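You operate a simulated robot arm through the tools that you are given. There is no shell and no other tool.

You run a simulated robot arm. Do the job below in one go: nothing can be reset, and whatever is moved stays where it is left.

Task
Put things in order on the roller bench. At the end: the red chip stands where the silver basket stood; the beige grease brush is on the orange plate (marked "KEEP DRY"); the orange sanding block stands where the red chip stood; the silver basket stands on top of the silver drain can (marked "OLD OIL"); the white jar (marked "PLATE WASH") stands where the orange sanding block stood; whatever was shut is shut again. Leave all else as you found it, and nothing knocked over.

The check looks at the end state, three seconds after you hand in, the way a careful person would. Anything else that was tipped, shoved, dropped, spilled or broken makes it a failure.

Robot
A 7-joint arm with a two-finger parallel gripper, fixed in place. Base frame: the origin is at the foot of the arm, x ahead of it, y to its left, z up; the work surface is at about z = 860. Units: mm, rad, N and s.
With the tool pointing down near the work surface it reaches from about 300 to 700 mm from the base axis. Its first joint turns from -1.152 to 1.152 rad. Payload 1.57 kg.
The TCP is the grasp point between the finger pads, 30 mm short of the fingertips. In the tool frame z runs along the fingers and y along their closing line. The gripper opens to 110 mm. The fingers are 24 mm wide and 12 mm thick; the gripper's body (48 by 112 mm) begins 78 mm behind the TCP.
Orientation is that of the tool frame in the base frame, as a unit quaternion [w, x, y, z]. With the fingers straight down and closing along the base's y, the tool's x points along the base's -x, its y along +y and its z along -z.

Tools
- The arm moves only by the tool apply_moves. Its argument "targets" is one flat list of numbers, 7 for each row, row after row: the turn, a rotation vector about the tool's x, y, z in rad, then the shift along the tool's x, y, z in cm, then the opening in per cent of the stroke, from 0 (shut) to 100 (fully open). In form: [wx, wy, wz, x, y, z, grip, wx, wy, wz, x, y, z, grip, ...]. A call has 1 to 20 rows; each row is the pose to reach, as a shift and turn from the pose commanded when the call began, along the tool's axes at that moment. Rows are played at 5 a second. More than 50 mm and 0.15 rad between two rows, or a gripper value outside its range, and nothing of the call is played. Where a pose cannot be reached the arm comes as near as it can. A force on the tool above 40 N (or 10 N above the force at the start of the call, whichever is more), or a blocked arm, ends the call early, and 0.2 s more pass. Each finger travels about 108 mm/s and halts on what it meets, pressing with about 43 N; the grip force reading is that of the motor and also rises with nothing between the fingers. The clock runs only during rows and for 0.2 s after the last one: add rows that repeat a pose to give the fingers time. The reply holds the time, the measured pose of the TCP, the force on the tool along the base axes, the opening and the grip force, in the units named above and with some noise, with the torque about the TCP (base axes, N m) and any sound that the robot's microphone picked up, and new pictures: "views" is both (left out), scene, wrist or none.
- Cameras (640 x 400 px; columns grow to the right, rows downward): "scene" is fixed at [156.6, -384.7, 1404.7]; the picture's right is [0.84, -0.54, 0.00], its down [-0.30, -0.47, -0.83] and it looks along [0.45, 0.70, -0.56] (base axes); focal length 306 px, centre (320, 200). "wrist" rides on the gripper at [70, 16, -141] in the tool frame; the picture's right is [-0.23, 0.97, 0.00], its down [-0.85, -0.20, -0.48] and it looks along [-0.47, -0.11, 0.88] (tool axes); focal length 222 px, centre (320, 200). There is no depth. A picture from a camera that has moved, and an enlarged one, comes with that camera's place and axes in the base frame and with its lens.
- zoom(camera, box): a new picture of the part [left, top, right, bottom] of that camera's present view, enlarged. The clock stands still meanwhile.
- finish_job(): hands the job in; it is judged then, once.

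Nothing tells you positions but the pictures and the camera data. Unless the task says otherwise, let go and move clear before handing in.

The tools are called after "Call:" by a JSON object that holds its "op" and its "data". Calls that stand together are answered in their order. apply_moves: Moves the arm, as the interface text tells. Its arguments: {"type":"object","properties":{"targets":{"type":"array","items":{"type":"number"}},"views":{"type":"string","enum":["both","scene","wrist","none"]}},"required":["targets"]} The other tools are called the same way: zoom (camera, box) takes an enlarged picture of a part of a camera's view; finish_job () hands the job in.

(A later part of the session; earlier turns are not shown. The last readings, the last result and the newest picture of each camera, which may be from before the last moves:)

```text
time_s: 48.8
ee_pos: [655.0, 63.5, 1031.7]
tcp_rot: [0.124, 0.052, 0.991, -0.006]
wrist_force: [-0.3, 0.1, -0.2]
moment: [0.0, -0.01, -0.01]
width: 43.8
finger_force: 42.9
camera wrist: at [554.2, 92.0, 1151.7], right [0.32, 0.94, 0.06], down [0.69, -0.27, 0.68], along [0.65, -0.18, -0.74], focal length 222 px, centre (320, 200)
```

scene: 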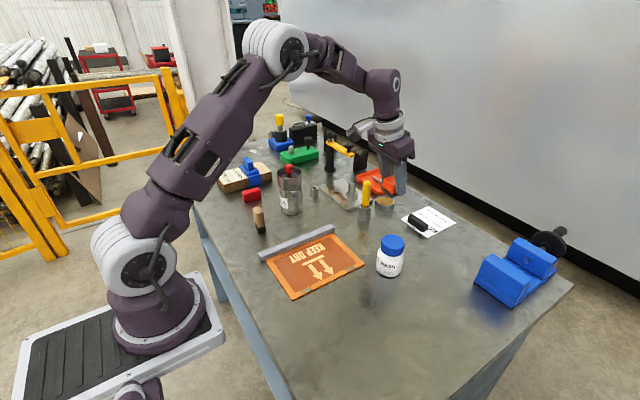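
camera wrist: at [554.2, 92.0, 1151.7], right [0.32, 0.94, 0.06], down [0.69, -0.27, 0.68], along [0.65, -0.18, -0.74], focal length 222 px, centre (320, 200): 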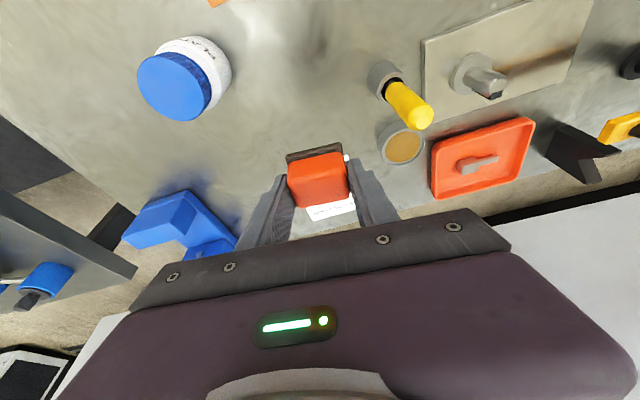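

Call:
{"op": "apply_moves", "data": {"targets": [0, 0, 0, 0.5, 0.03, 1.94, 20, 0, 0, 0, 1.24, 0.05, 4.85, 20, 0, 0, 0, 1.98, 0.05, 7.75, 20, 0, 0, 0, 2.6, 0.05, 10.17, 20, 0, 0, 0, 2.97, 0.05, 11.63, 20, 0, 0, 0, 2.97, 0.05, 11.63, 20], "views": "both"}}

Call:
{"op": "apply_moves", "data": {"targets": [0, 0, 0, 0, 0, 0, 20], "views": "none"}}

Call:
{"op": "zoom", "data": {"camera": "scene", "box": [330, 150, 450, 260]}}

```text
time_s: 50.2
ee_pos: [655.4, 65.0, 911.9]
tcp_rot: [0.124, 0.053, 0.991, -0.006]
wrist_force: [-0.9, 0.5, -1.1]
moment: [-0.01, 0.0, 0.0]
width: 43.6
finger_force: 43.2
camera wrist: at [554.3, 92.4, 1032.1], right [0.32, 0.94, 0.06], down [0.69, -0.27, 0.68], along [0.65, -0.18, -0.74], focal length 222 px, centre (320, 200)
```

scene: 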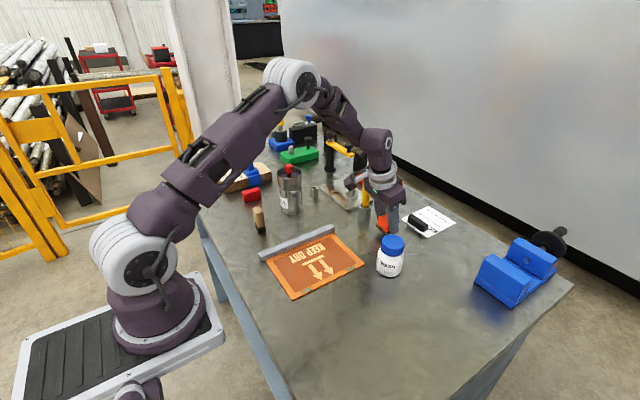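
wrist: 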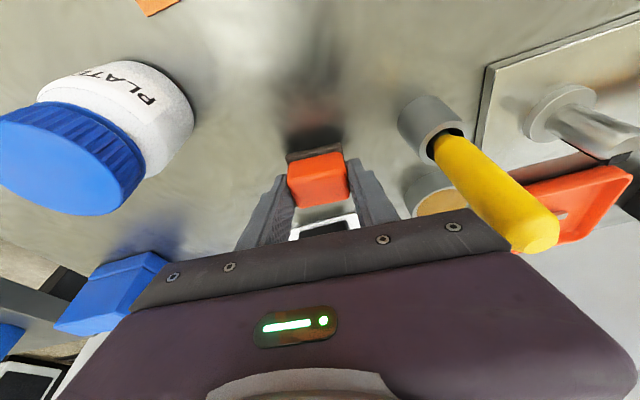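

```text
time_s: 50.6
ee_pos: [655.9, 64.2, 913.3]
tcp_rot: [0.124, 0.052, 0.991, -0.006]
wrist_force: [0.0, -0.2, -1.0]
moment: [0.01, -0.01, -0.03]
width: 43.8
finger_force: 43.3
```

```text
3.64 times, centred on (390, 205) of scene
camera zoom: at [156.6, -384.7, 1404.7], right [0.84, -0.54, 0.0], down [-0.3, -0.47, -0.83], along [0.45, 0.7, -0.56], focal length 1113 px, centre (66, 182)
```

zoom: 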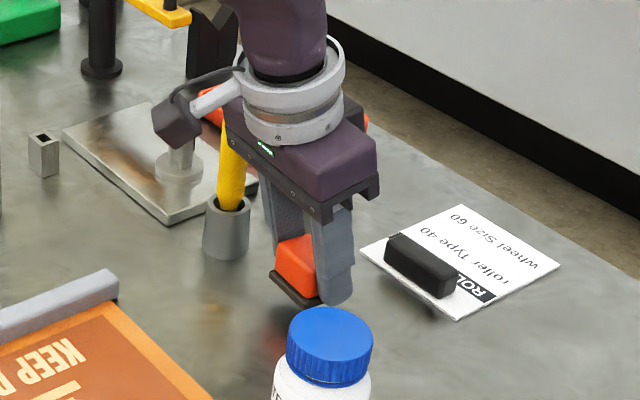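

Call:
{"op": "apply_moves", "data": {"targets": [0, 0, 0, 0.17, 0, 0.68, 20, 0, 0, 0, 0.3, 0, 1.17, 20, 0, 0, 0, 0.36, 0, 1.41, 20, 0, 0, 0, 0.36, 0, 1.41, 20], "views": "none"}}

```text
time_s: 51.6
ee_pos: [654.9, 64.4, 898.7]
tcp_rot: [0.125, 0.052, 0.991, -0.007]
wrist_force: [0.1, -0.7, -0.8]
moment: [0.02, 0.0, 0.01]
width: 43.7
finger_force: 43.1
```

Call:
{"op": "apply_moves", "data": {"targets": [0, 0, 0, 0.025, 0, 0.1, 20, 0, 0, 0, 0.05, 0, 0.19, 20, 0, 0, 0, 0.05, 0, 0.19, 20], "views": "none"}}

```text
time_s: 52.4
ee_pos: [653.9, 65.0, 896.7]
tcp_rot: [0.124, 0.052, 0.991, -0.007]
wrist_force: [-0.4, 0.1, 0.1]
moment: [0.02, 0.01, 0.0]
width: 43.6
finger_force: 42.7
```

Call:
{"op": "apply_moves", "data": {"targets": [0, 0, 0, 0.012, 0, 0.05, 20, 0, 0, 0, 0.025, 0, 0.1, 20, 0, 0, 0, 0.025, 0, 0.1, 20], "views": "wrist"}}

Call:
{"op": "zoom", "data": {"camera": "scene", "box": [360, 190, 440, 250]}}

```text
time_s: 53.2
ee_pos: [654.7, 63.5, 895.1]
tcp_rot: [0.125, 0.052, 0.991, -0.007]
wrist_force: [-0.9, -0.1, -0.8]
moment: [-0.01, 0.02, 0.0]
width: 43.6
finger_force: 42.8
camera wrist: at [553.8, 92.3, 1015.4], right [0.32, 0.95, 0.06], down [0.69, -0.27, 0.68], along [0.65, -0.18, -0.74], focal length 222 px, centre (320, 200)
```

wrist: 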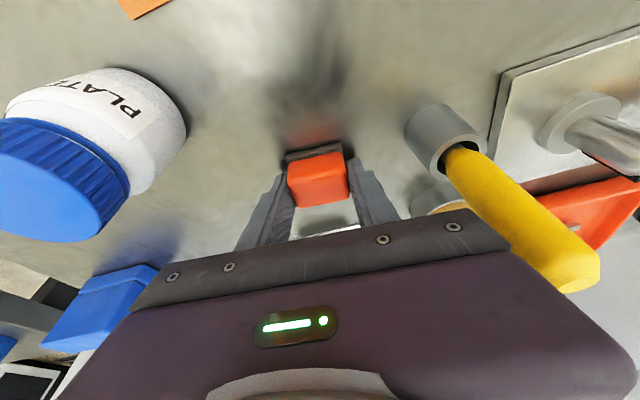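

```text
6.67 times, centred on (400, 220) of scene
camera zoom: at [156.6, -384.7, 1404.7], right [0.84, -0.54, 0.0], down [-0.3, -0.47, -0.83], along [0.45, 0.7, -0.56], focal length 2040 px, centre (-213, 67)
```

zoom: 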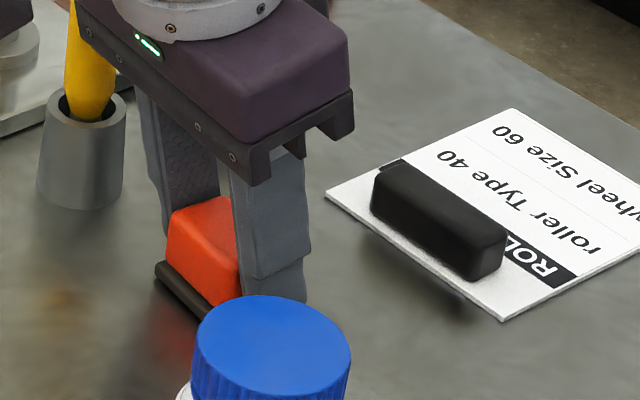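

Call:
{"op": "apply_moves", "data": {"targets": [0, 0, 0, 0.012, 0, 0.05, 20, 0, 0, 0, 0.025, 0, 0.1, 20, 0, 0, 0, 0.025, 0, 0.1, 20], "views": "none"}}

```text
time_s: 54.0
ee_pos: [656.3, 65.0, 894.7]
tcp_rot: [0.125, 0.053, 0.991, -0.007]
wrist_force: [-1.2, 0.0, 0.8]
moment: [-0.05, 0.03, 0.04]
width: 43.5
finger_force: 43.0
```

Call:
{"op": "apply_moves", "data": {"targets": [0, 0, 0, 0.012, 0, 0.05, 20, 0, 0, 0, 0.012, 0, 0.05, 20], "views": "none"}}

```text
time_s: 54.6
ee_pos: [654.5, 64.4, 895.9]
tcp_rot: [0.126, 0.052, 0.991, -0.006]
wrist_force: [0.3, -0.2, 6.1]
moment: [-0.04, 0.06, -0.04]
width: 43.5
finger_force: 43.5
```

Contact felt. Relieving slightly, then opening and rising.

Call:
{"op": "apply_moves", "data": {"targets": [0, 0, 0, -0.01, 0, -0.04, 20, 0, 0, 0, -0.01, 0, -0.04, 42, 0, 0, 0, -0.01, 0, -0.04, 48, 0, 0, 0, -0.01, 0, -0.04, 60, 0, 0, 0, -0.01, 0, -0.04, 65, 0, 0, 0, -0.37, 0, -1.45, 65, 0, 0, 0, -0.99, 0, -3.88, 65, 0, 0, 0, -1.98, 0, -7.75, 65, 0, 0, 0, -2.97, 0, -11.63, 65, 0, 0, 0, -2.97, 0, -11.63, 65], "views": "both"}}

Call:
{"op": "zoom", "data": {"camera": "scene", "box": [340, 170, 440, 250]}}

Call:
{"op": "zoom", "data": {"camera": "wrist", "box": [120, 70, 400, 230]}}

```text
time_s: 56.8
ee_pos: [654.6, 62.1, 1014.5]
tcp_rot: [0.124, 0.053, 0.991, -0.006]
wrist_force: [-0.1, 0.2, -1.1]
moment: [0.0, 0.0, 0.01]
width: 71.4
finger_force: 0.2
camera wrist: at [553.4, 90.8, 1134.3], right [0.32, 0.95, 0.06], down [0.68, -0.27, 0.68], along [0.65, -0.18, -0.74], focal length 222 px, centre (320, 200)
```

scene: 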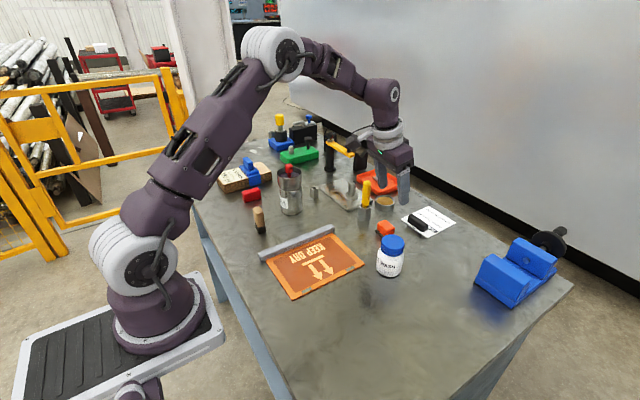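
wrist: 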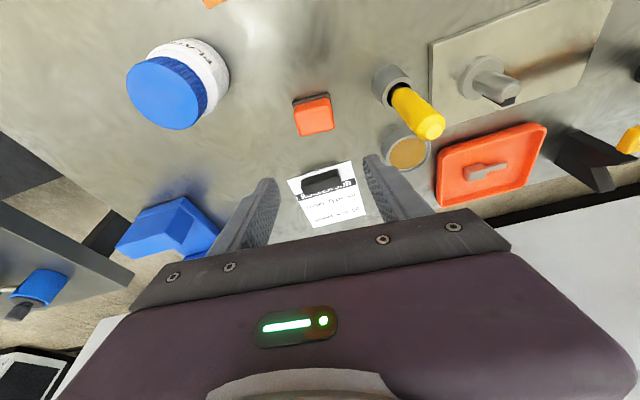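

```text
5.00 times, centred on (390, 210) of scene
camera zoom: at [156.6, -384.7, 1404.7], right [0.84, -0.54, 0.0], down [-0.3, -0.47, -0.83], along [0.45, 0.7, -0.56], focal length 1530 px, centre (-30, 150)
```

zoom: 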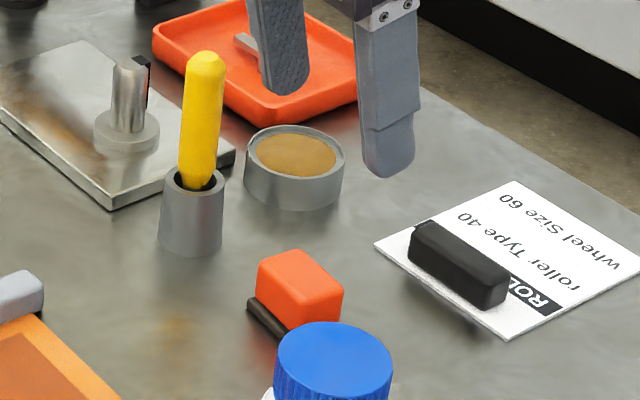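

```text
2.29 times, centred on (260, 150) of wrist
camera zoom: at [553.4, 90.8, 1134.3], right [0.32, 0.95, 0.06], down [0.68, -0.27, 0.68], along [0.65, -0.18, -0.74], focal length 508 px, centre (457, 314)
```

zoom: 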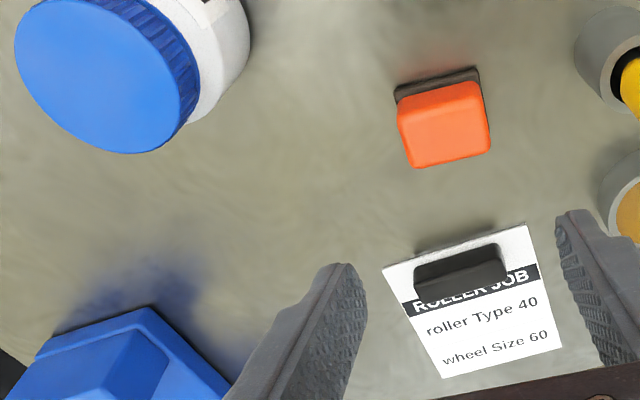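

The orange block stands where the red chip was. Next the jar: I'll move over it, tilting a bit more (0.40 rad) since its destination is at the edge of reach.

Call:
{"op": "apply_moves", "data": {"targets": [0, -0.03, 0, 1.0, -1.9, -1.2, 80, 0, -0.07, 0, 2.6, -4.8, -2.4, 100, 0, -0.11, 0, 4.4, -8.1, -3.25, 100, 0, -0.15, 0, 5.8, -10.7, -3.25, 100, 0, -0.15, 0, 6.25, -11.56, -3.25, 100, 0, -0.15, 0, 6.25, -11.56, -3.25, 100], "views": "both"}}

Call:
{"op": "zoom", "data": {"camera": "wrist", "box": [220, 60, 420, 200]}}

Call:
{"op": "zoom", "data": {"camera": "scene", "box": [340, 190, 440, 290]}}

```text
time_s: 58.2
ee_pos: [574.3, -44.2, 1030.5]
tcp_rot: [0.199, 0.052, 0.979, -0.011]
wrist_force: [-0.3, 0.5, 0.3]
moment: [-0.01, 0.03, 0.01]
width: 109.9
finger_force: 0.0
camera wrist: at [455.8, -14.9, 1133.5], right [0.31, 0.95, 0.09], down [0.58, -0.26, 0.77], along [0.76, -0.19, -0.63], focal length 222 px, centre (320, 200)
```

scene: 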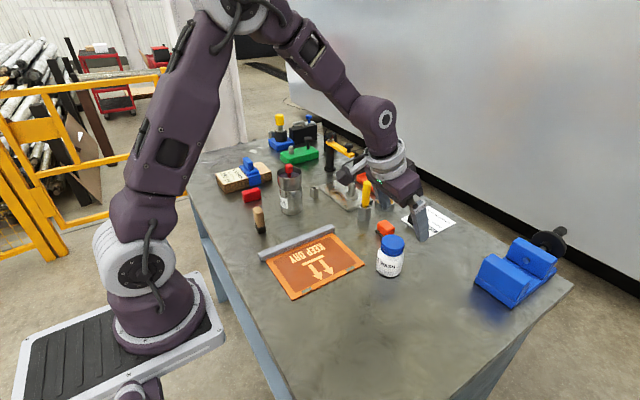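
wrist: 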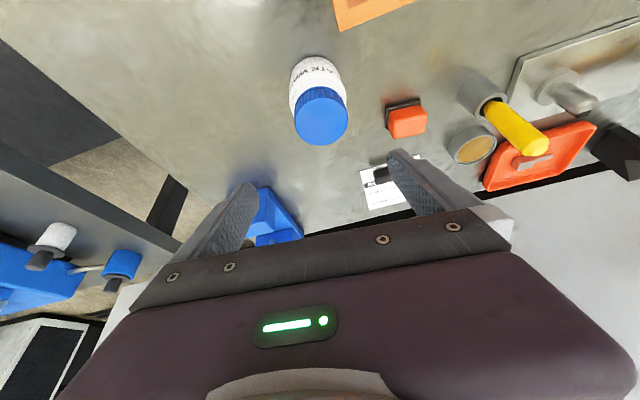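

```text
2.86 times, centred on (320, 130) of wrist
camera zoom: at [455.8, -14.9, 1133.5], right [0.31, 0.95, 0.09], down [0.58, -0.26, 0.77], along [0.76, -0.19, -0.63], focal length 635 px, centre (320, 400)
```

zoom: 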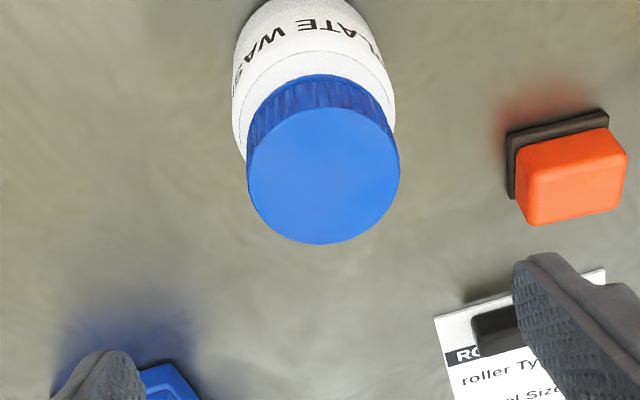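

```text
4.00 times, centred on (390, 240) of scene
camera zoom: at [156.6, -384.7, 1404.7], right [0.84, -0.54, 0.0], down [-0.3, -0.47, -0.83], along [0.45, 0.7, -0.56], focal length 1224 px, centre (40, 40)
```

zoom: 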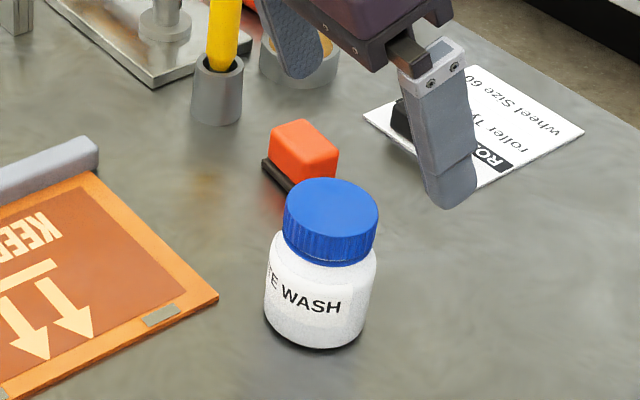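

The jar is ~78 mm tall, ~64 mm wide, centre near (578, −36). I'll shift over it and come partway down, then re-check centring.

Call:
{"op": "apply_moves", "data": {"targets": [0, 0, 0, -0.3, 0.8, 0.13, 100, 0, 0, 0, 0.5, 0.8, 2.0, 100, 0, 0, 0, 1.45, 0.8, 4.27, 100, 0, 0, 0, 1.45, 0.8, 4.27, 100], "views": "both"}}

Call:
{"op": "zoom", "data": {"camera": "wrist", "box": [220, 60, 420, 200]}}

Call:
{"op": "zoom", "data": {"camera": "scene", "box": [340, 190, 440, 290]}}

```text
time_s: 59.2
ee_pos: [579.1, -35.7, 985.5]
tcp_rot: [0.199, 0.052, 0.979, -0.01]
wrist_force: [0.6, 0.6, 0.8]
moment: [0.02, -0.01, -0.01]
width: 110.2
finger_force: 0.0
camera wrist: at [460.5, -6.4, 1087.9], right [0.31, 0.95, 0.09], down [0.58, -0.26, 0.77], along [0.76, -0.19, -0.63], focal length 222 px, centre (320, 200)
```

scene: 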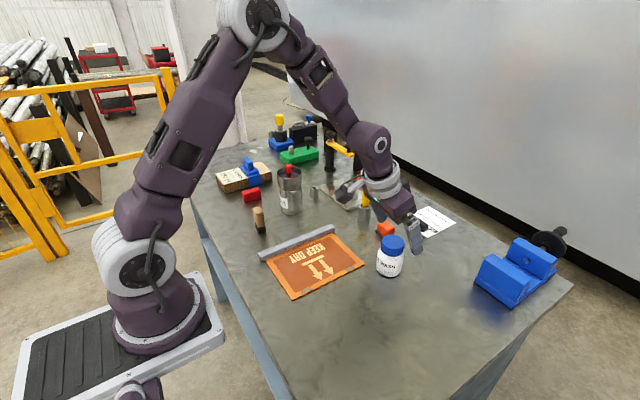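
wrist: 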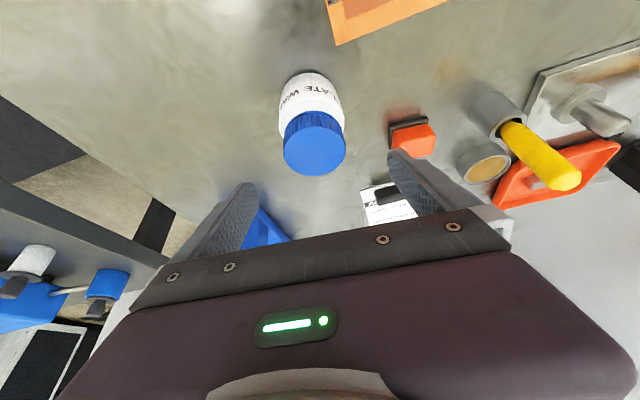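

```text
2.86 times, centred on (320, 130) of wrist
camera zoom: at [460.5, -6.4, 1087.9], right [0.31, 0.95, 0.09], down [0.58, -0.26, 0.77], along [0.76, -0.19, -0.63], focal length 635 px, centre (320, 400)
```

zoom: 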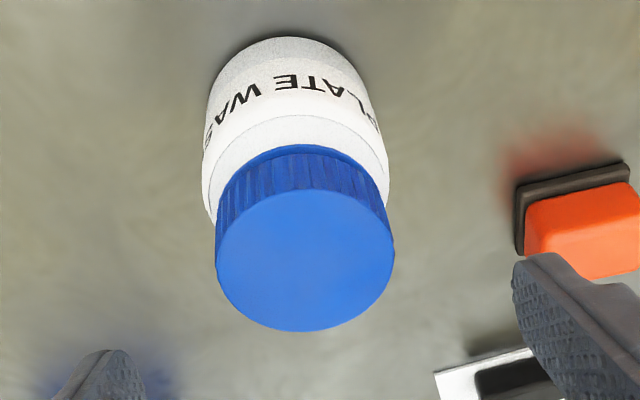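

```text
4.00 times, centred on (390, 240) of scene
camera zoom: at [156.6, -384.7, 1404.7], right [0.84, -0.54, 0.0], down [-0.3, -0.47, -0.83], along [0.45, 0.7, -0.56], focal length 1224 px, centre (40, 40)
```

zoom: 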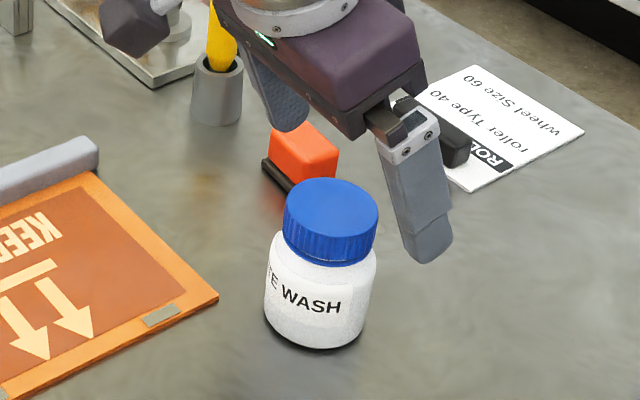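

Nearly centred. Descending around the jar body.

Call:
{"op": "apply_moves", "data": {"targets": [0, 0, 0, 0.55, -0.1, 1.4, 100, 0, 0, 0, 1.12, -0.15, 2.78, 100, 0, 0, 0, 1.7, -0.15, 4.16, 100, 0, 0, 0, 2.29, -0.15, 5.55, 100, 0, 0, 0, 2.87, -0.15, 6.93, 100, 0, 0, 0, 3.34, -0.15, 8.03, 100, 0, 0, 0, 3.34, -0.15, 8.03, 100], "views": "both"}}

Call:
{"op": "zoom", "data": {"camera": "wrist", "box": [220, 100, 420, 240]}}

Call:
{"op": "zoom", "data": {"camera": "scene", "box": [340, 190, 440, 290]}}

```text
time_s: 60.8
ee_pos: [579.2, -38.2, 898.6]
tcp_rot: [0.198, 0.052, 0.979, -0.01]
wrist_force: [0.2, 0.3, -0.7]
moment: [0.0, -0.01, 0.03]
width: 110.0
finger_force: 0.1
camera wrist: at [460.8, -8.4, 1001.5], right [0.31, 0.95, 0.09], down [0.58, -0.26, 0.77], along [0.76, -0.19, -0.63], focal length 222 px, centre (320, 200)
```

scene: 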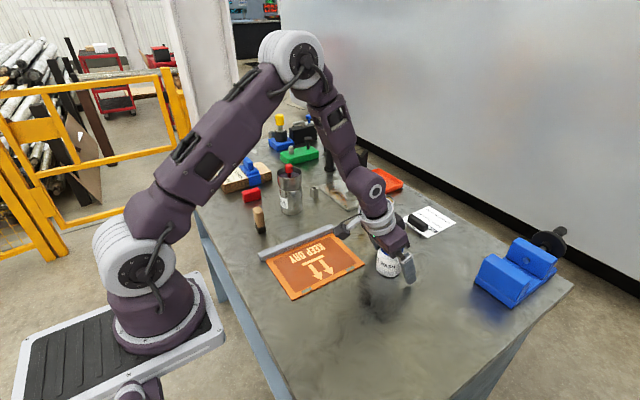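
wrist: 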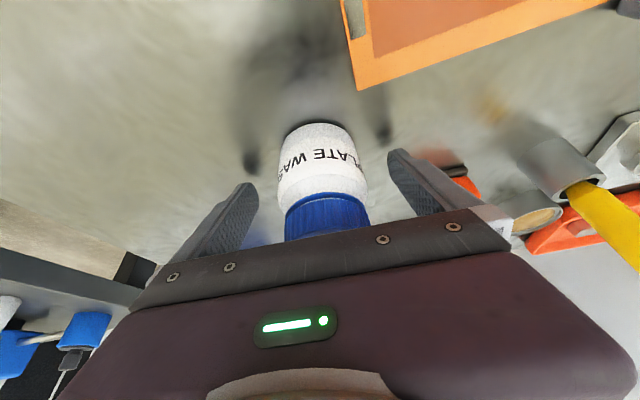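

```text
2.86 times, centred on (320, 170) of wrist
camera zoom: at [460.8, -8.4, 1001.5], right [0.31, 0.95, 0.09], down [0.58, -0.26, 0.77], along [0.76, -0.19, -0.63], focal length 635 px, centre (320, 286)
```

zoom: 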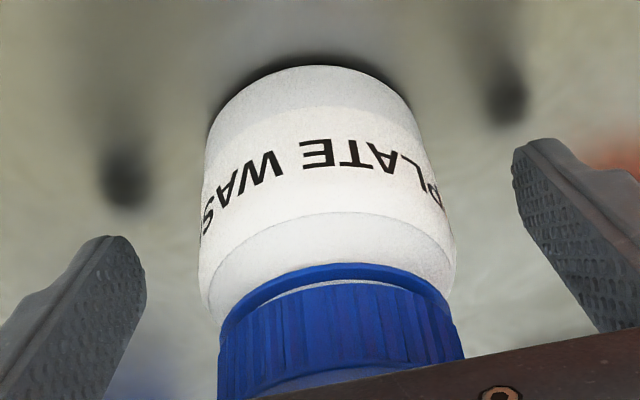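

```text
4.00 times, centred on (390, 240) of scene
camera zoom: at [156.6, -384.7, 1404.7], right [0.84, -0.54, 0.0], down [-0.3, -0.47, -0.83], along [0.45, 0.7, -0.56], focal length 1224 px, centre (40, 40)
```

zoom: 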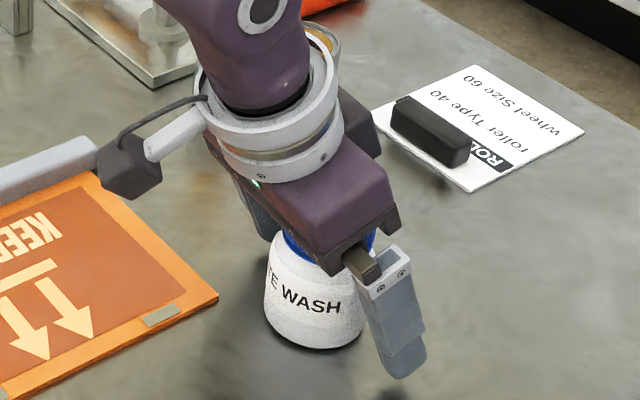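

The jar is between the fingers. Closing on the body.

Call:
{"op": "apply_moves", "data": {"targets": [0, 0, 0, 0, -0.1, 0, 80, 0, 0, 0, 0, -0.1, 0, 65, 0, 0, 0, 0, -0.1, 0, 55, 0, 0, 0, 0, -0.1, 0, 45, 0, 0, 0, 0, -0.1, 0, 40, 0, 0, 0, 0, -0.1, 0, 40], "views": "wrist"}}

Call:
{"op": "zoom", "data": {"camera": "wrist", "box": [220, 100, 420, 240]}}

```text
time_s: 62.2
ee_pos: [578.3, -38.6, 899.8]
tcp_rot: [0.198, 0.052, 0.979, -0.01]
wrist_force: [-0.6, 0.3, 3.2]
moment: [0.06, -0.01, 0.01]
width: 59.8
finger_force: 42.8
camera wrist: at [460.3, -9.1, 1001.7], right [0.31, 0.95, 0.09], down [0.58, -0.26, 0.77], along [0.76, -0.19, -0.63], focal length 222 px, centre (320, 200)
```

wrist: 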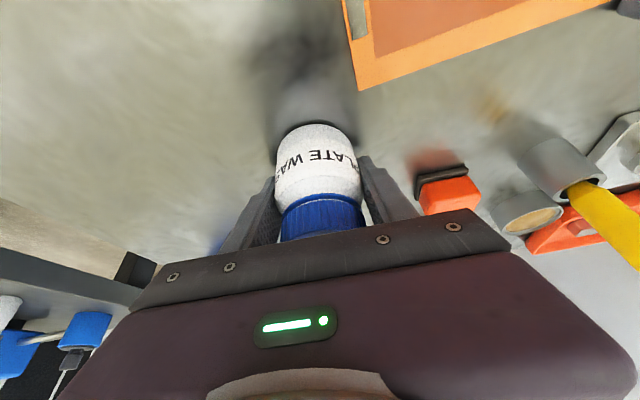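

```text
2.86 times, centred on (320, 170) of wrist
camera zoom: at [460.3, -9.1, 1001.7], right [0.31, 0.95, 0.09], down [0.58, -0.26, 0.77], along [0.76, -0.19, -0.63], focal length 635 px, centre (320, 286)
```

zoom: 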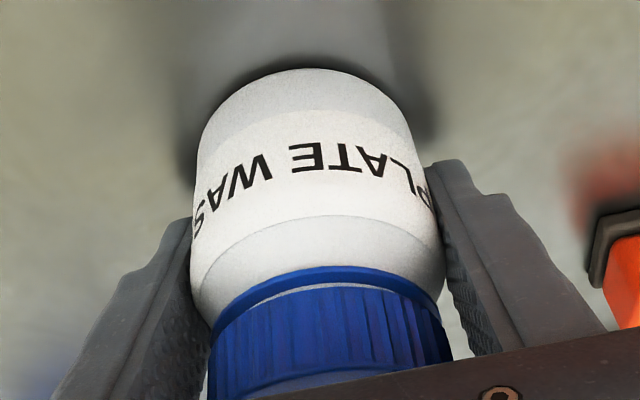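

Gripped at 60 mm. Lifting the jar.

Call:
{"op": "apply_moves", "data": {"targets": [0, 0, 0, -0.19, 0, -0.46, 40, 0, 0, 0, -0.78, 0, -1.84, 40, 0, 0, 0, -1.95, 0, -4.61, 40, 0, 0, 0, -3.5, 0, -8.29, 40, 0, 0, 0, -5.06, 0, -11.97, 40, 0, 0, 0, -5.84, 0, -13.82, 40, 0, 0, 0, -5.84, 0, -13.82, 40], "views": "both"}}

```text
time_s: 63.8
ee_pos: [578.1, -37.5, 1047.2]
tcp_rot: [0.198, 0.052, 0.979, -0.011]
wrist_force: [1.0, -0.5, -1.7]
moment: [0.01, 0.01, 0.0]
width: 59.4
finger_force: 42.9
camera wrist: at [460.3, -8.5, 1150.0], right [0.31, 0.95, 0.09], down [0.58, -0.26, 0.77], along [0.76, -0.19, -0.63], focal length 222 px, centre (320, 200)
```

scene: 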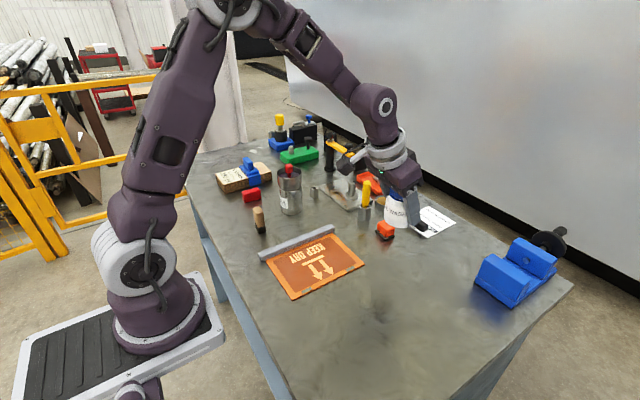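
wrist: 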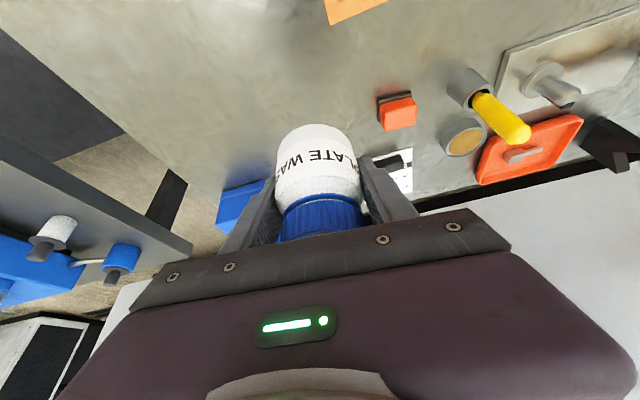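

Jar is secure. Carrying it across, well above everything, to a waypoint near its destination.

Call:
{"op": "apply_moves", "data": {"targets": [0, 0, 0, 0.23, 1.65, -0.06, 40, 0, 0, 0, 0.7, 4.96, -0.19, 40, 0, 0, 0, 1.29, 9.1, -0.35, 40, 0, 0, 0, 1.94, 13.65, -0.53, 40, 0, 0, 0, 2.58, 18.19, -0.71, 40, 0, 0, 0, 3.23, 22.74, -0.89, 40, 0, 0, 0, 3.87, 27.29, -1.06, 40, 0, 0, 0, 4.52, 31.84, -1.24, 40, 0, 0, 0, 5.17, 36.39, -1.42, 40, 0, 0, 0, 5.64, 39.7, -1.55, 40, 0, 0, 0, 5.87, 41.35, -1.61, 40, 0, 0, 0, 5.87, 41.35, -1.61, 40], "views": "both"}}

```text
time_s: 66.4
ee_pos: [562.1, 380.5, 1042.2]
tcp_rot: [0.198, 0.052, 0.979, -0.01]
wrist_force: [0.0, -0.7, -2.6]
moment: [0.01, -0.02, 0.03]
width: 59.3
finger_force: 42.7
camera wrist: at [444.3, 410.3, 1144.5], right [0.31, 0.95, 0.09], down [0.58, -0.26, 0.77], along [0.75, -0.19, -0.63], focal length 222 px, centre (320, 200)
```

scene: 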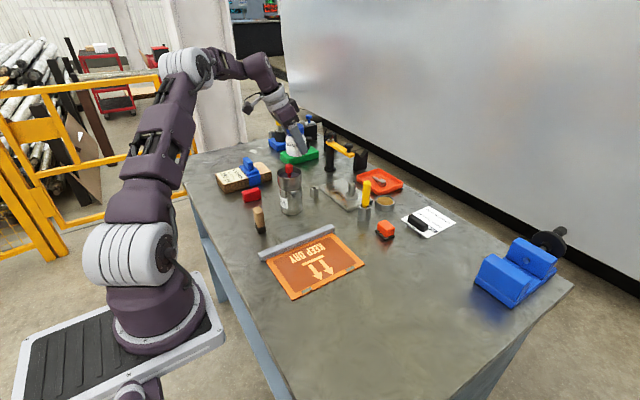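
wrist: 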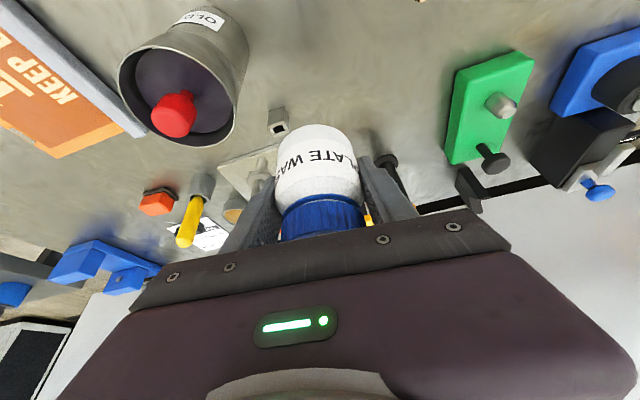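

Now outward and down toward the block's old spot at (576, 424).

Call:
{"op": "apply_moves", "data": {"targets": [0, 0, 0, 0.3, 1.1, 1.4, 40, 0, 0, 0, 0.75, 2.4, 3.2, 40, 0, 0, 0, 1.2, 3.5, 5.0, 40, 0, 0, 0, 1.59, 4.39, 6.6, 40, 0, 0, 0, 1.59, 4.39, 6.6, 40], "views": "both"}}

Call:
{"op": "zoom", "data": {"camera": "scene", "box": [240, 110, 360, 220]}}

```text
time_s: 67.6
ee_pos: [578.0, 421.6, 974.6]
tcp_rot: [0.198, 0.052, 0.979, -0.011]
wrist_force: [-0.5, -0.3, -1.8]
moment: [0.0, 0.0, 0.01]
width: 59.5
finger_force: 42.5
camera wrist: at [459.8, 451.1, 1077.0], right [0.31, 0.95, 0.09], down [0.58, -0.26, 0.77], along [0.76, -0.19, -0.63], focal length 222 px, centre (320, 200)
```

scene: 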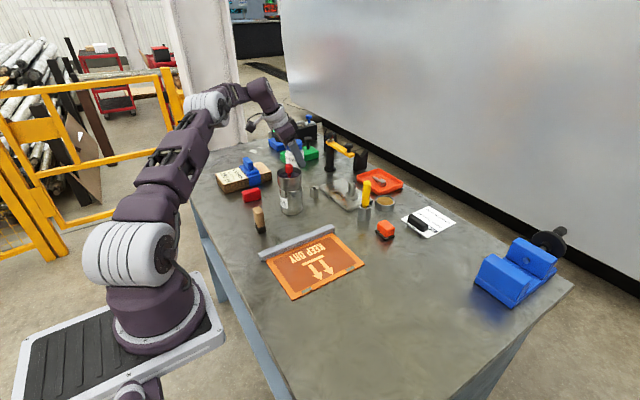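
wrist: 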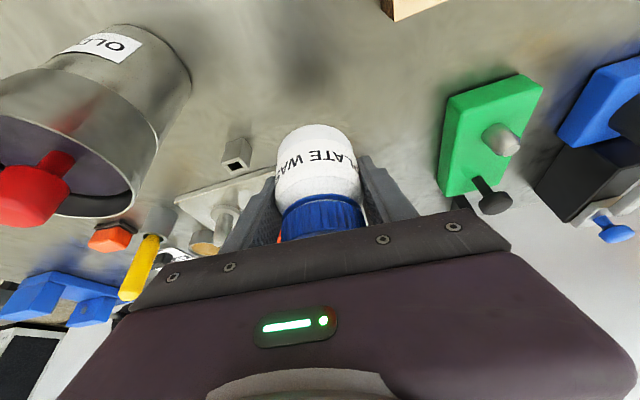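

```text
3.64 times, centred on (300, 165) of scene
camera zoom: at [156.6, -384.7, 1404.7], right [0.84, -0.54, 0.0], down [-0.3, -0.47, -0.83], along [0.45, 0.7, -0.56], focal length 1113 px, centre (393, 327)
```

zoom: 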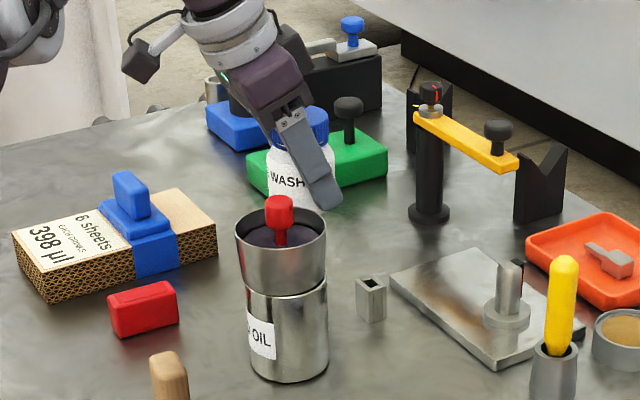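

Within about 1 mm of target. Lowering to just above the table.

Call:
{"op": "apply_moves", "data": {"targets": [0, 0, 0, 0.6, 0.1, 1.4, 40, 0, 0, 0, 1.3, 0.13, 3.07, 40, 0, 0, 0, 2.0, 0.13, 4.73, 40, 0, 0, 0, 2.5, 0.13, 5.9, 40, 0, 0, 0, 2.73, 0.13, 6.45, 40, 0, 0, 0, 2.73, 0.13, 6.45, 40], "views": "both"}}

Call:
{"op": "zoom", "data": {"camera": "scene", "box": [240, 110, 360, 220]}}

Call:
{"op": "apply_moves", "data": {"targets": [0, 0, 0, 0, 0, 0, 40], "views": "none"}}

```text
time_s: 69.0
ee_pos: [577.5, 422.6, 905.3]
tcp_rot: [0.198, 0.052, 0.979, -0.01]
wrist_force: [0.2, 0.3, -1.4]
moment: [0.03, 0.0, -0.02]
width: 59.0
finger_force: 42.7
camera wrist: at [459.3, 452.1, 1007.2], right [0.31, 0.95, 0.09], down [0.58, -0.26, 0.77], along [0.76, -0.19, -0.63], focal length 222 px, centre (320, 200)
```

scene: 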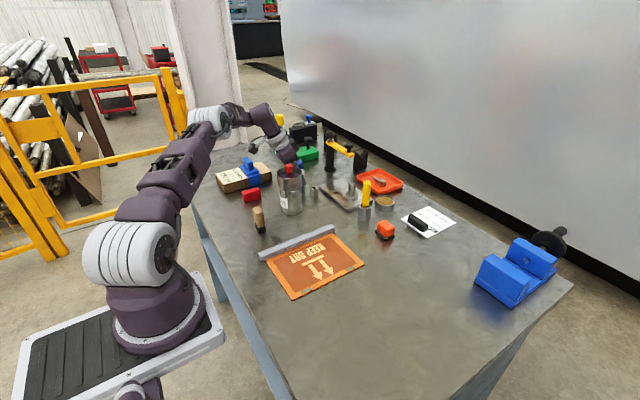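
wrist: 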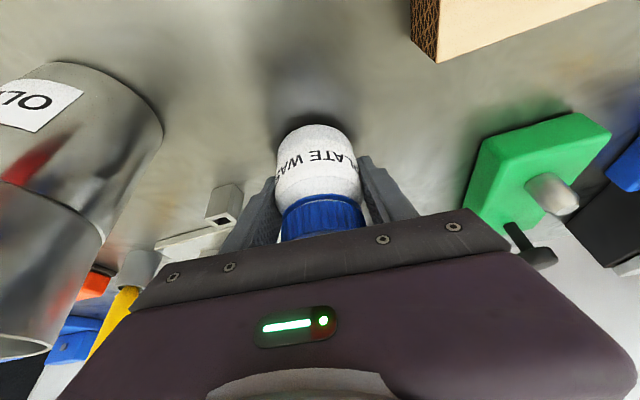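

```text
3.64 times, centred on (300, 165) of scene
camera zoom: at [156.6, -384.7, 1404.7], right [0.84, -0.54, 0.0], down [-0.3, -0.47, -0.83], along [0.45, 0.7, -0.56], focal length 1113 px, centre (393, 327)
```

zoom: 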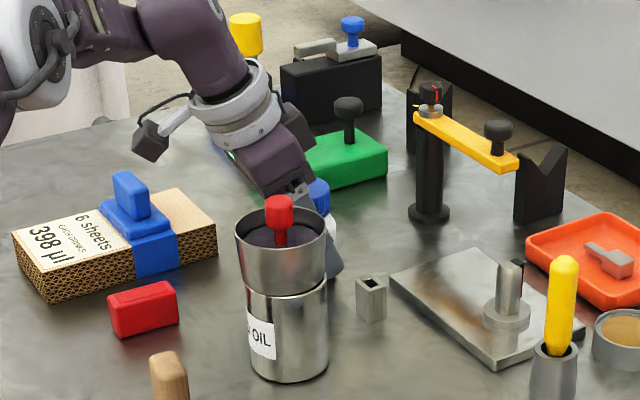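

```text
time_s: 69.4
ee_pos: [577.0, 422.6, 905.4]
tcp_rot: [0.198, 0.052, 0.979, -0.01]
wrist_force: [-0.1, -0.3, -2.0]
moment: [0.02, -0.03, -0.02]
width: 59.3
finger_force: 42.9
```

Call:
{"op": "apply_moves", "data": {"targets": [0, 0, 0, 0.1, 0.05, 0.23, 40, 0, 0, 0, 0.19, 0.05, 0.46, 40, 0, 0, 0, 0.19, 0.05, 0.46, 40], "views": "none"}}

Call:
{"op": "apply_moves", "data": {"targets": [0, 0, 0, 0.02, 0, 0.05, 40, 0, 0, 0, 0.04, 0, 0.09, 40, 0, 0, 0, 0.04, 0, 0.09, 40], "views": "none"}}

```text
time_s: 70.2
ee_pos: [578.0, 422.9, 899.7]
tcp_rot: [0.197, 0.052, 0.979, -0.011]
wrist_force: [-0.1, 0.1, -1.6]
moment: [0.0, -0.04, -0.03]
width: 59.4
finger_force: 43.1
```

```text
time_s: 71.0
ee_pos: [577.8, 423.3, 898.7]
tcp_rot: [0.199, 0.052, 0.979, -0.009]
wrist_force: [-3.3, 0.5, 9.3]
moment: [-0.17, 0.11, -0.06]
width: 59.4
finger_force: 43.3
```

Contact (9 N). Easing off half a millimetre and opening.

Call:
{"op": "apply_moves", "data": {"targets": [0, 0, 0, -0.02, 0, -0.05, 40, 0, 0, 0, -0.02, 0, -0.05, 56, 0, 0, 0, -0.02, 0, -0.05, 60, 0, 0, 0, -0.02, 0, -0.05, 70, 0, 0, 0, -0.02, 0, -0.05, 85, 0, 0, 0, -0.02, 0, -0.05, 85], "views": "both"}}

Call:
{"op": "zoom", "data": {"camera": "wrist", "box": [220, 100, 420, 240]}}

```text
time_s: 72.4
ee_pos: [578.4, 422.8, 899.9]
tcp_rot: [0.199, 0.052, 0.979, -0.011]
wrist_force: [-0.6, -0.1, 0.2]
moment: [0.04, 0.02, -0.03]
width: 93.4
finger_force: 0.0
camera wrist: at [460.6, 452.9, 1001.5], right [0.31, 0.95, 0.09], down [0.58, -0.26, 0.77], along [0.76, -0.19, -0.63], focal length 222 px, centre (320, 200)
```

scene: 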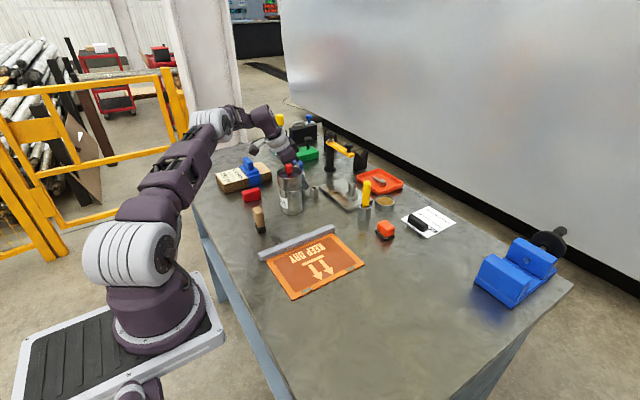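
wrist: 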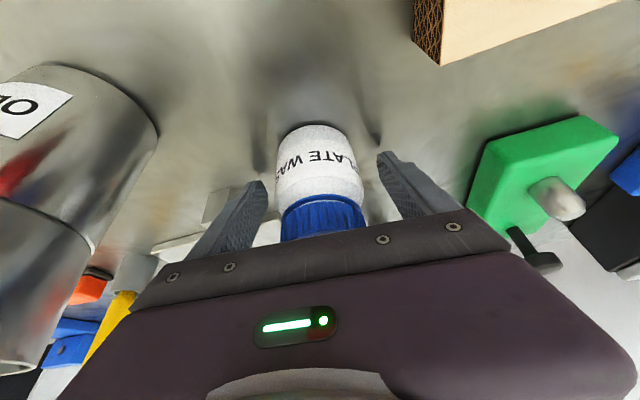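

```text
2.86 times, centred on (320, 170) of wrist
camera zoom: at [460.6, 452.9, 1001.5], right [0.31, 0.95, 0.09], down [0.58, -0.26, 0.77], along [0.76, -0.19, -0.63], focal length 635 px, centre (320, 286)
```

zoom: 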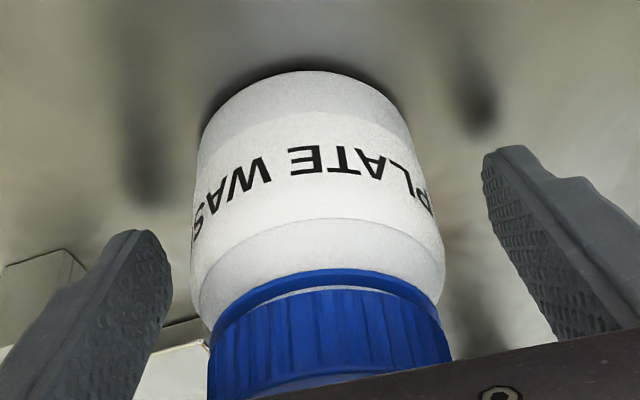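

The jar stands upright on the spot. Backing out straight up, then up and inward.

Call:
{"op": "apply_moves", "data": {"targets": [0, 0, 0, -0.58, 0, -1.38, 85, 0, 0, 0, -1.56, 0, -3.68, 85, 0, 0, 0, -2.53, 0, -5.99, 85, 0, 0, 0, -2.92, 0, -6.91, 85, 0, 0, 0, -2.44, 0, -10.91, 85, 0, 0, 0, -2.16, 0, -15.37, 85, 0, 0, 0, -2.16, 0, -15.37, 85], "views": "both"}}

Call:
{"op": "zoom", "data": {"camera": "scene", "box": [240, 130, 360, 230]}}

Call:
{"op": "zoom", "data": {"camera": "wrist", "box": [200, 60, 440, 220]}}

```text
time_s: 74.0
ee_pos: [538.6, 427.8, 1047.5]
tcp_rot: [0.199, 0.053, 0.979, -0.011]
wrist_force: [-1.1, -0.1, 0.5]
moment: [-0.03, -0.03, -0.03]
width: 93.4
finger_force: 0.1
camera wrist: at [420.9, 457.0, 1149.8], right [0.31, 0.95, 0.09], down [0.58, -0.26, 0.77], along [0.76, -0.19, -0.63], focal length 222 px, centre (320, 200)
```

scene: 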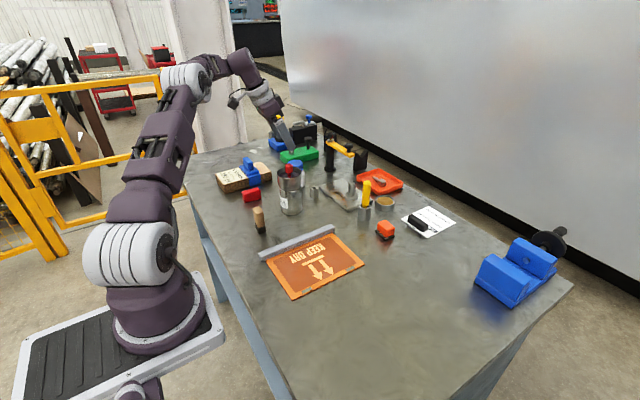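
wrist: 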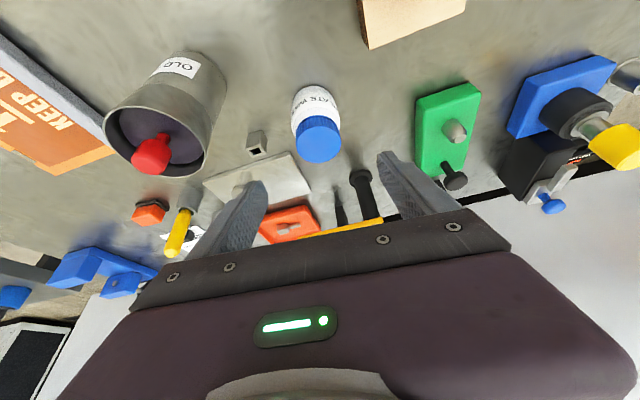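

```text
4.00 times, centred on (300, 180) of scene
camera zoom: at [156.6, -384.7, 1404.7], right [0.84, -0.54, 0.0], down [-0.3, -0.47, -0.83], along [0.45, 0.7, -0.56], focal length 1224 px, centre (400, 280)
```

zoom: 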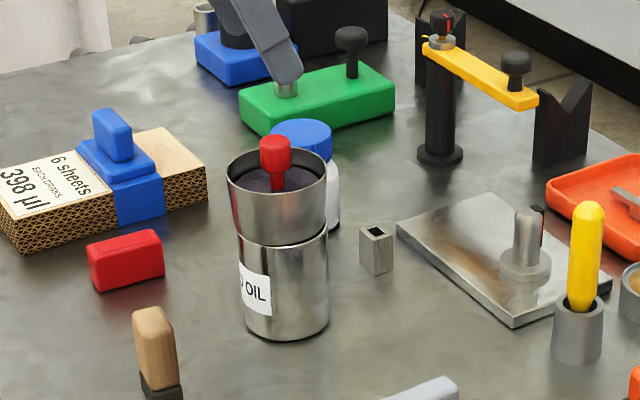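

```text
2.50 times, centred on (320, 140) of wrist
camera zoom: at [420.9, 457.0, 1149.8], right [0.31, 0.95, 0.09], down [0.58, -0.26, 0.77], along [0.76, -0.19, -0.63], focal length 555 px, centre (320, 350)
```

zoom: 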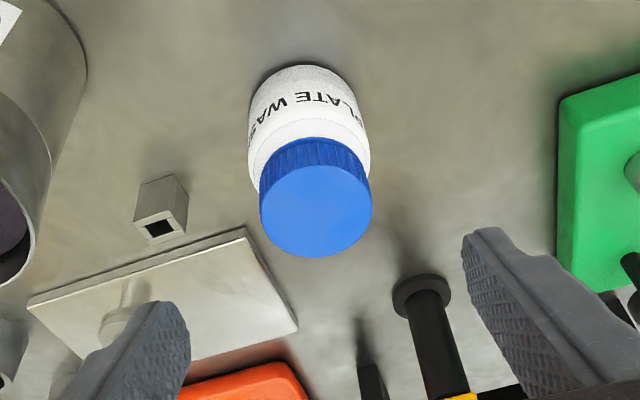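

The jar stands where the block was, at (576, 422). Now to the brush: coming back inward, undoing the tilt, to look at it from above.

Call:
{"op": "apply_moves", "data": {"targets": [0, 0.06, 0, 1.74, -2.79, -2.9, 85, 0, 0.12, 0, 3.47, -5.58, -5.81, 85, 0, 0.2, 0, 5.39, -8.88, -6.4, 85, 0, 0.28, 0, 7.31, -12.2, -7.0, 85, 0, 0.35, 0, 9.23, -15.5, -7.6, 70, 0, 0.4, 0, 11.15, -18.77, -8.19, 60, 0, 0.4, 0, 11.15, -18.77, -8.19, 60], "views": "both"}}

Call:
{"op": "zoom", "data": {"camera": "wrist", "box": [200, 60, 440, 220]}}

```text
time_s: 75.6
ee_pos: [385.1, 255.2, 1077.7]
tcp_rot: [-0.001, 0.053, 0.999, 0.0]
wrist_force: [-0.1, 0.0, 0.4]
moment: [-0.04, 0.03, 0.01]
width: 66.4
finger_force: 0.0
camera wrist: at [316.7, 278.7, 1220.4], right [0.33, 0.94, 0.0], down [0.83, -0.29, 0.48], along [0.45, -0.16, -0.88], focal length 222 px, centre (320, 200)
```

scene: 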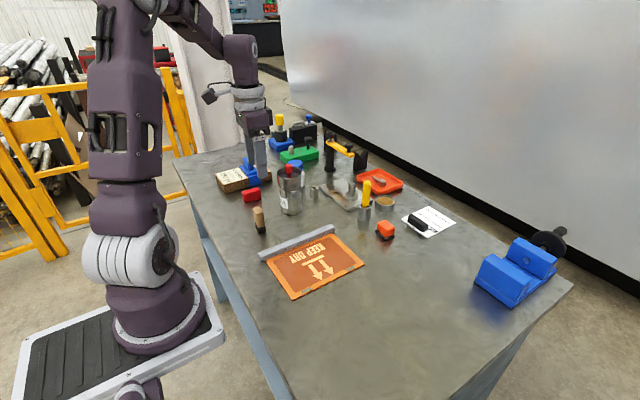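
wrist: 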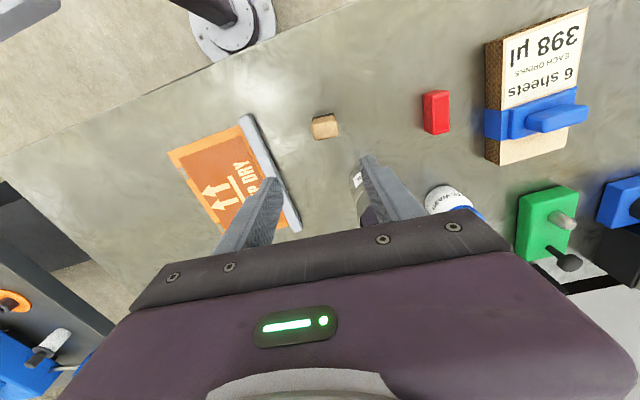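

```text
2.50 times, centred on (320, 140) of wrist
camera zoom: at [316.7, 278.7, 1220.4], right [0.33, 0.94, 0.0], down [0.83, -0.29, 0.48], along [0.45, -0.16, -0.88], focal length 555 px, centre (320, 350)
```

zoom: 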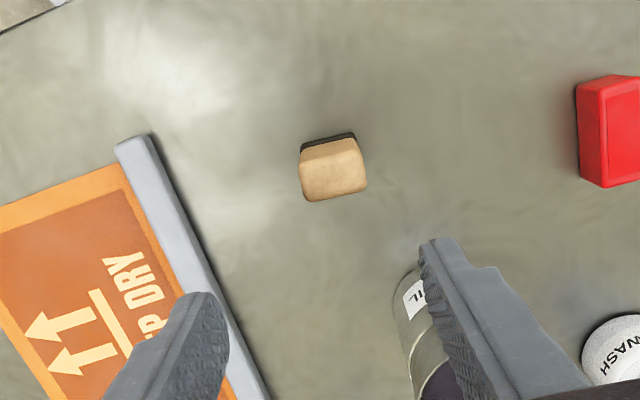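

The brush is at about (376, 265). I'll move directly over it and lower for a closer measure.

Call:
{"op": "apply_moves", "data": {"targets": [0, 0, 0, 0.5, 0.5, 2, 75, 0, 0, 0, 1.0, 0.9, 4, 75, 0, 0, 0, 1.0, 0.9, 6, 75, 0, 0, 0, 1.0, 0.9, 6, 75], "views": "both"}}

Call:
{"op": "zoom", "data": {"camera": "wrist", "box": [240, 90, 400, 200]}}

Call:
{"op": "zoom", "data": {"camera": "scene", "box": [235, 195, 285, 240]}}

```text
time_s: 76.6
ee_pos: [377.0, 264.2, 1021.0]
tcp_rot: [-0.001, 0.053, 0.999, 0.0]
wrist_force: [0.6, 0.2, 0.0]
moment: [-0.03, 0.02, 0.0]
width: 82.5
finger_force: 0.0
camera wrist: at [308.7, 289.3, 1161.9], right [0.33, 0.94, 0.0], down [0.83, -0.29, 0.48], along [0.45, -0.16, -0.88], focal length 222 px, centre (320, 200)
```

scene: 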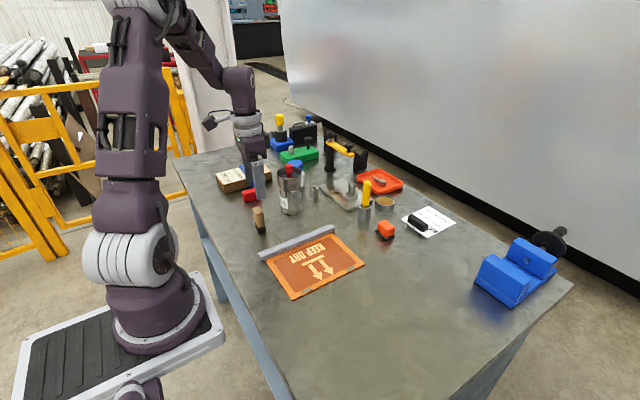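
wrist: 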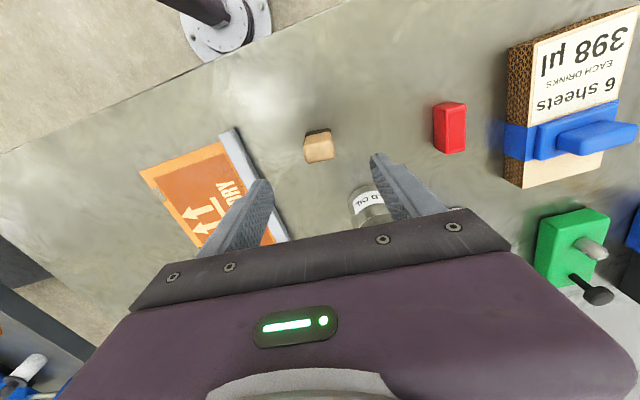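

```text
3.64 times, centred on (320, 145) of wrist
camera zoom: at [308.7, 289.3, 1161.9], right [0.33, 0.94, 0.0], down [0.83, -0.29, 0.48], along [0.45, -0.16, -0.88], focal length 808 px, centre (320, 400)
```

zoom: 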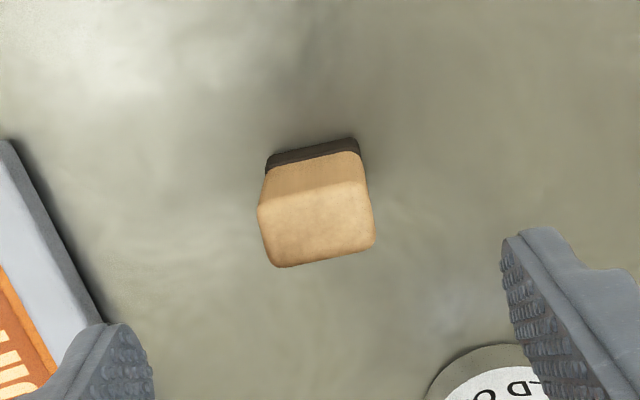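

```text
8.89 times, centred on (260, 218) of scene
camera zoom: at [156.6, -384.7, 1404.7], right [0.84, -0.54, 0.0], down [-0.3, -0.47, -0.83], along [0.45, 0.7, -0.56], focal length 2720 px, centre (853, 44)
```

zoom: 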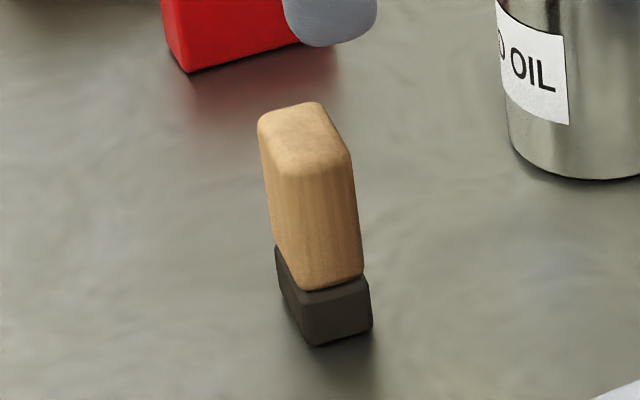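

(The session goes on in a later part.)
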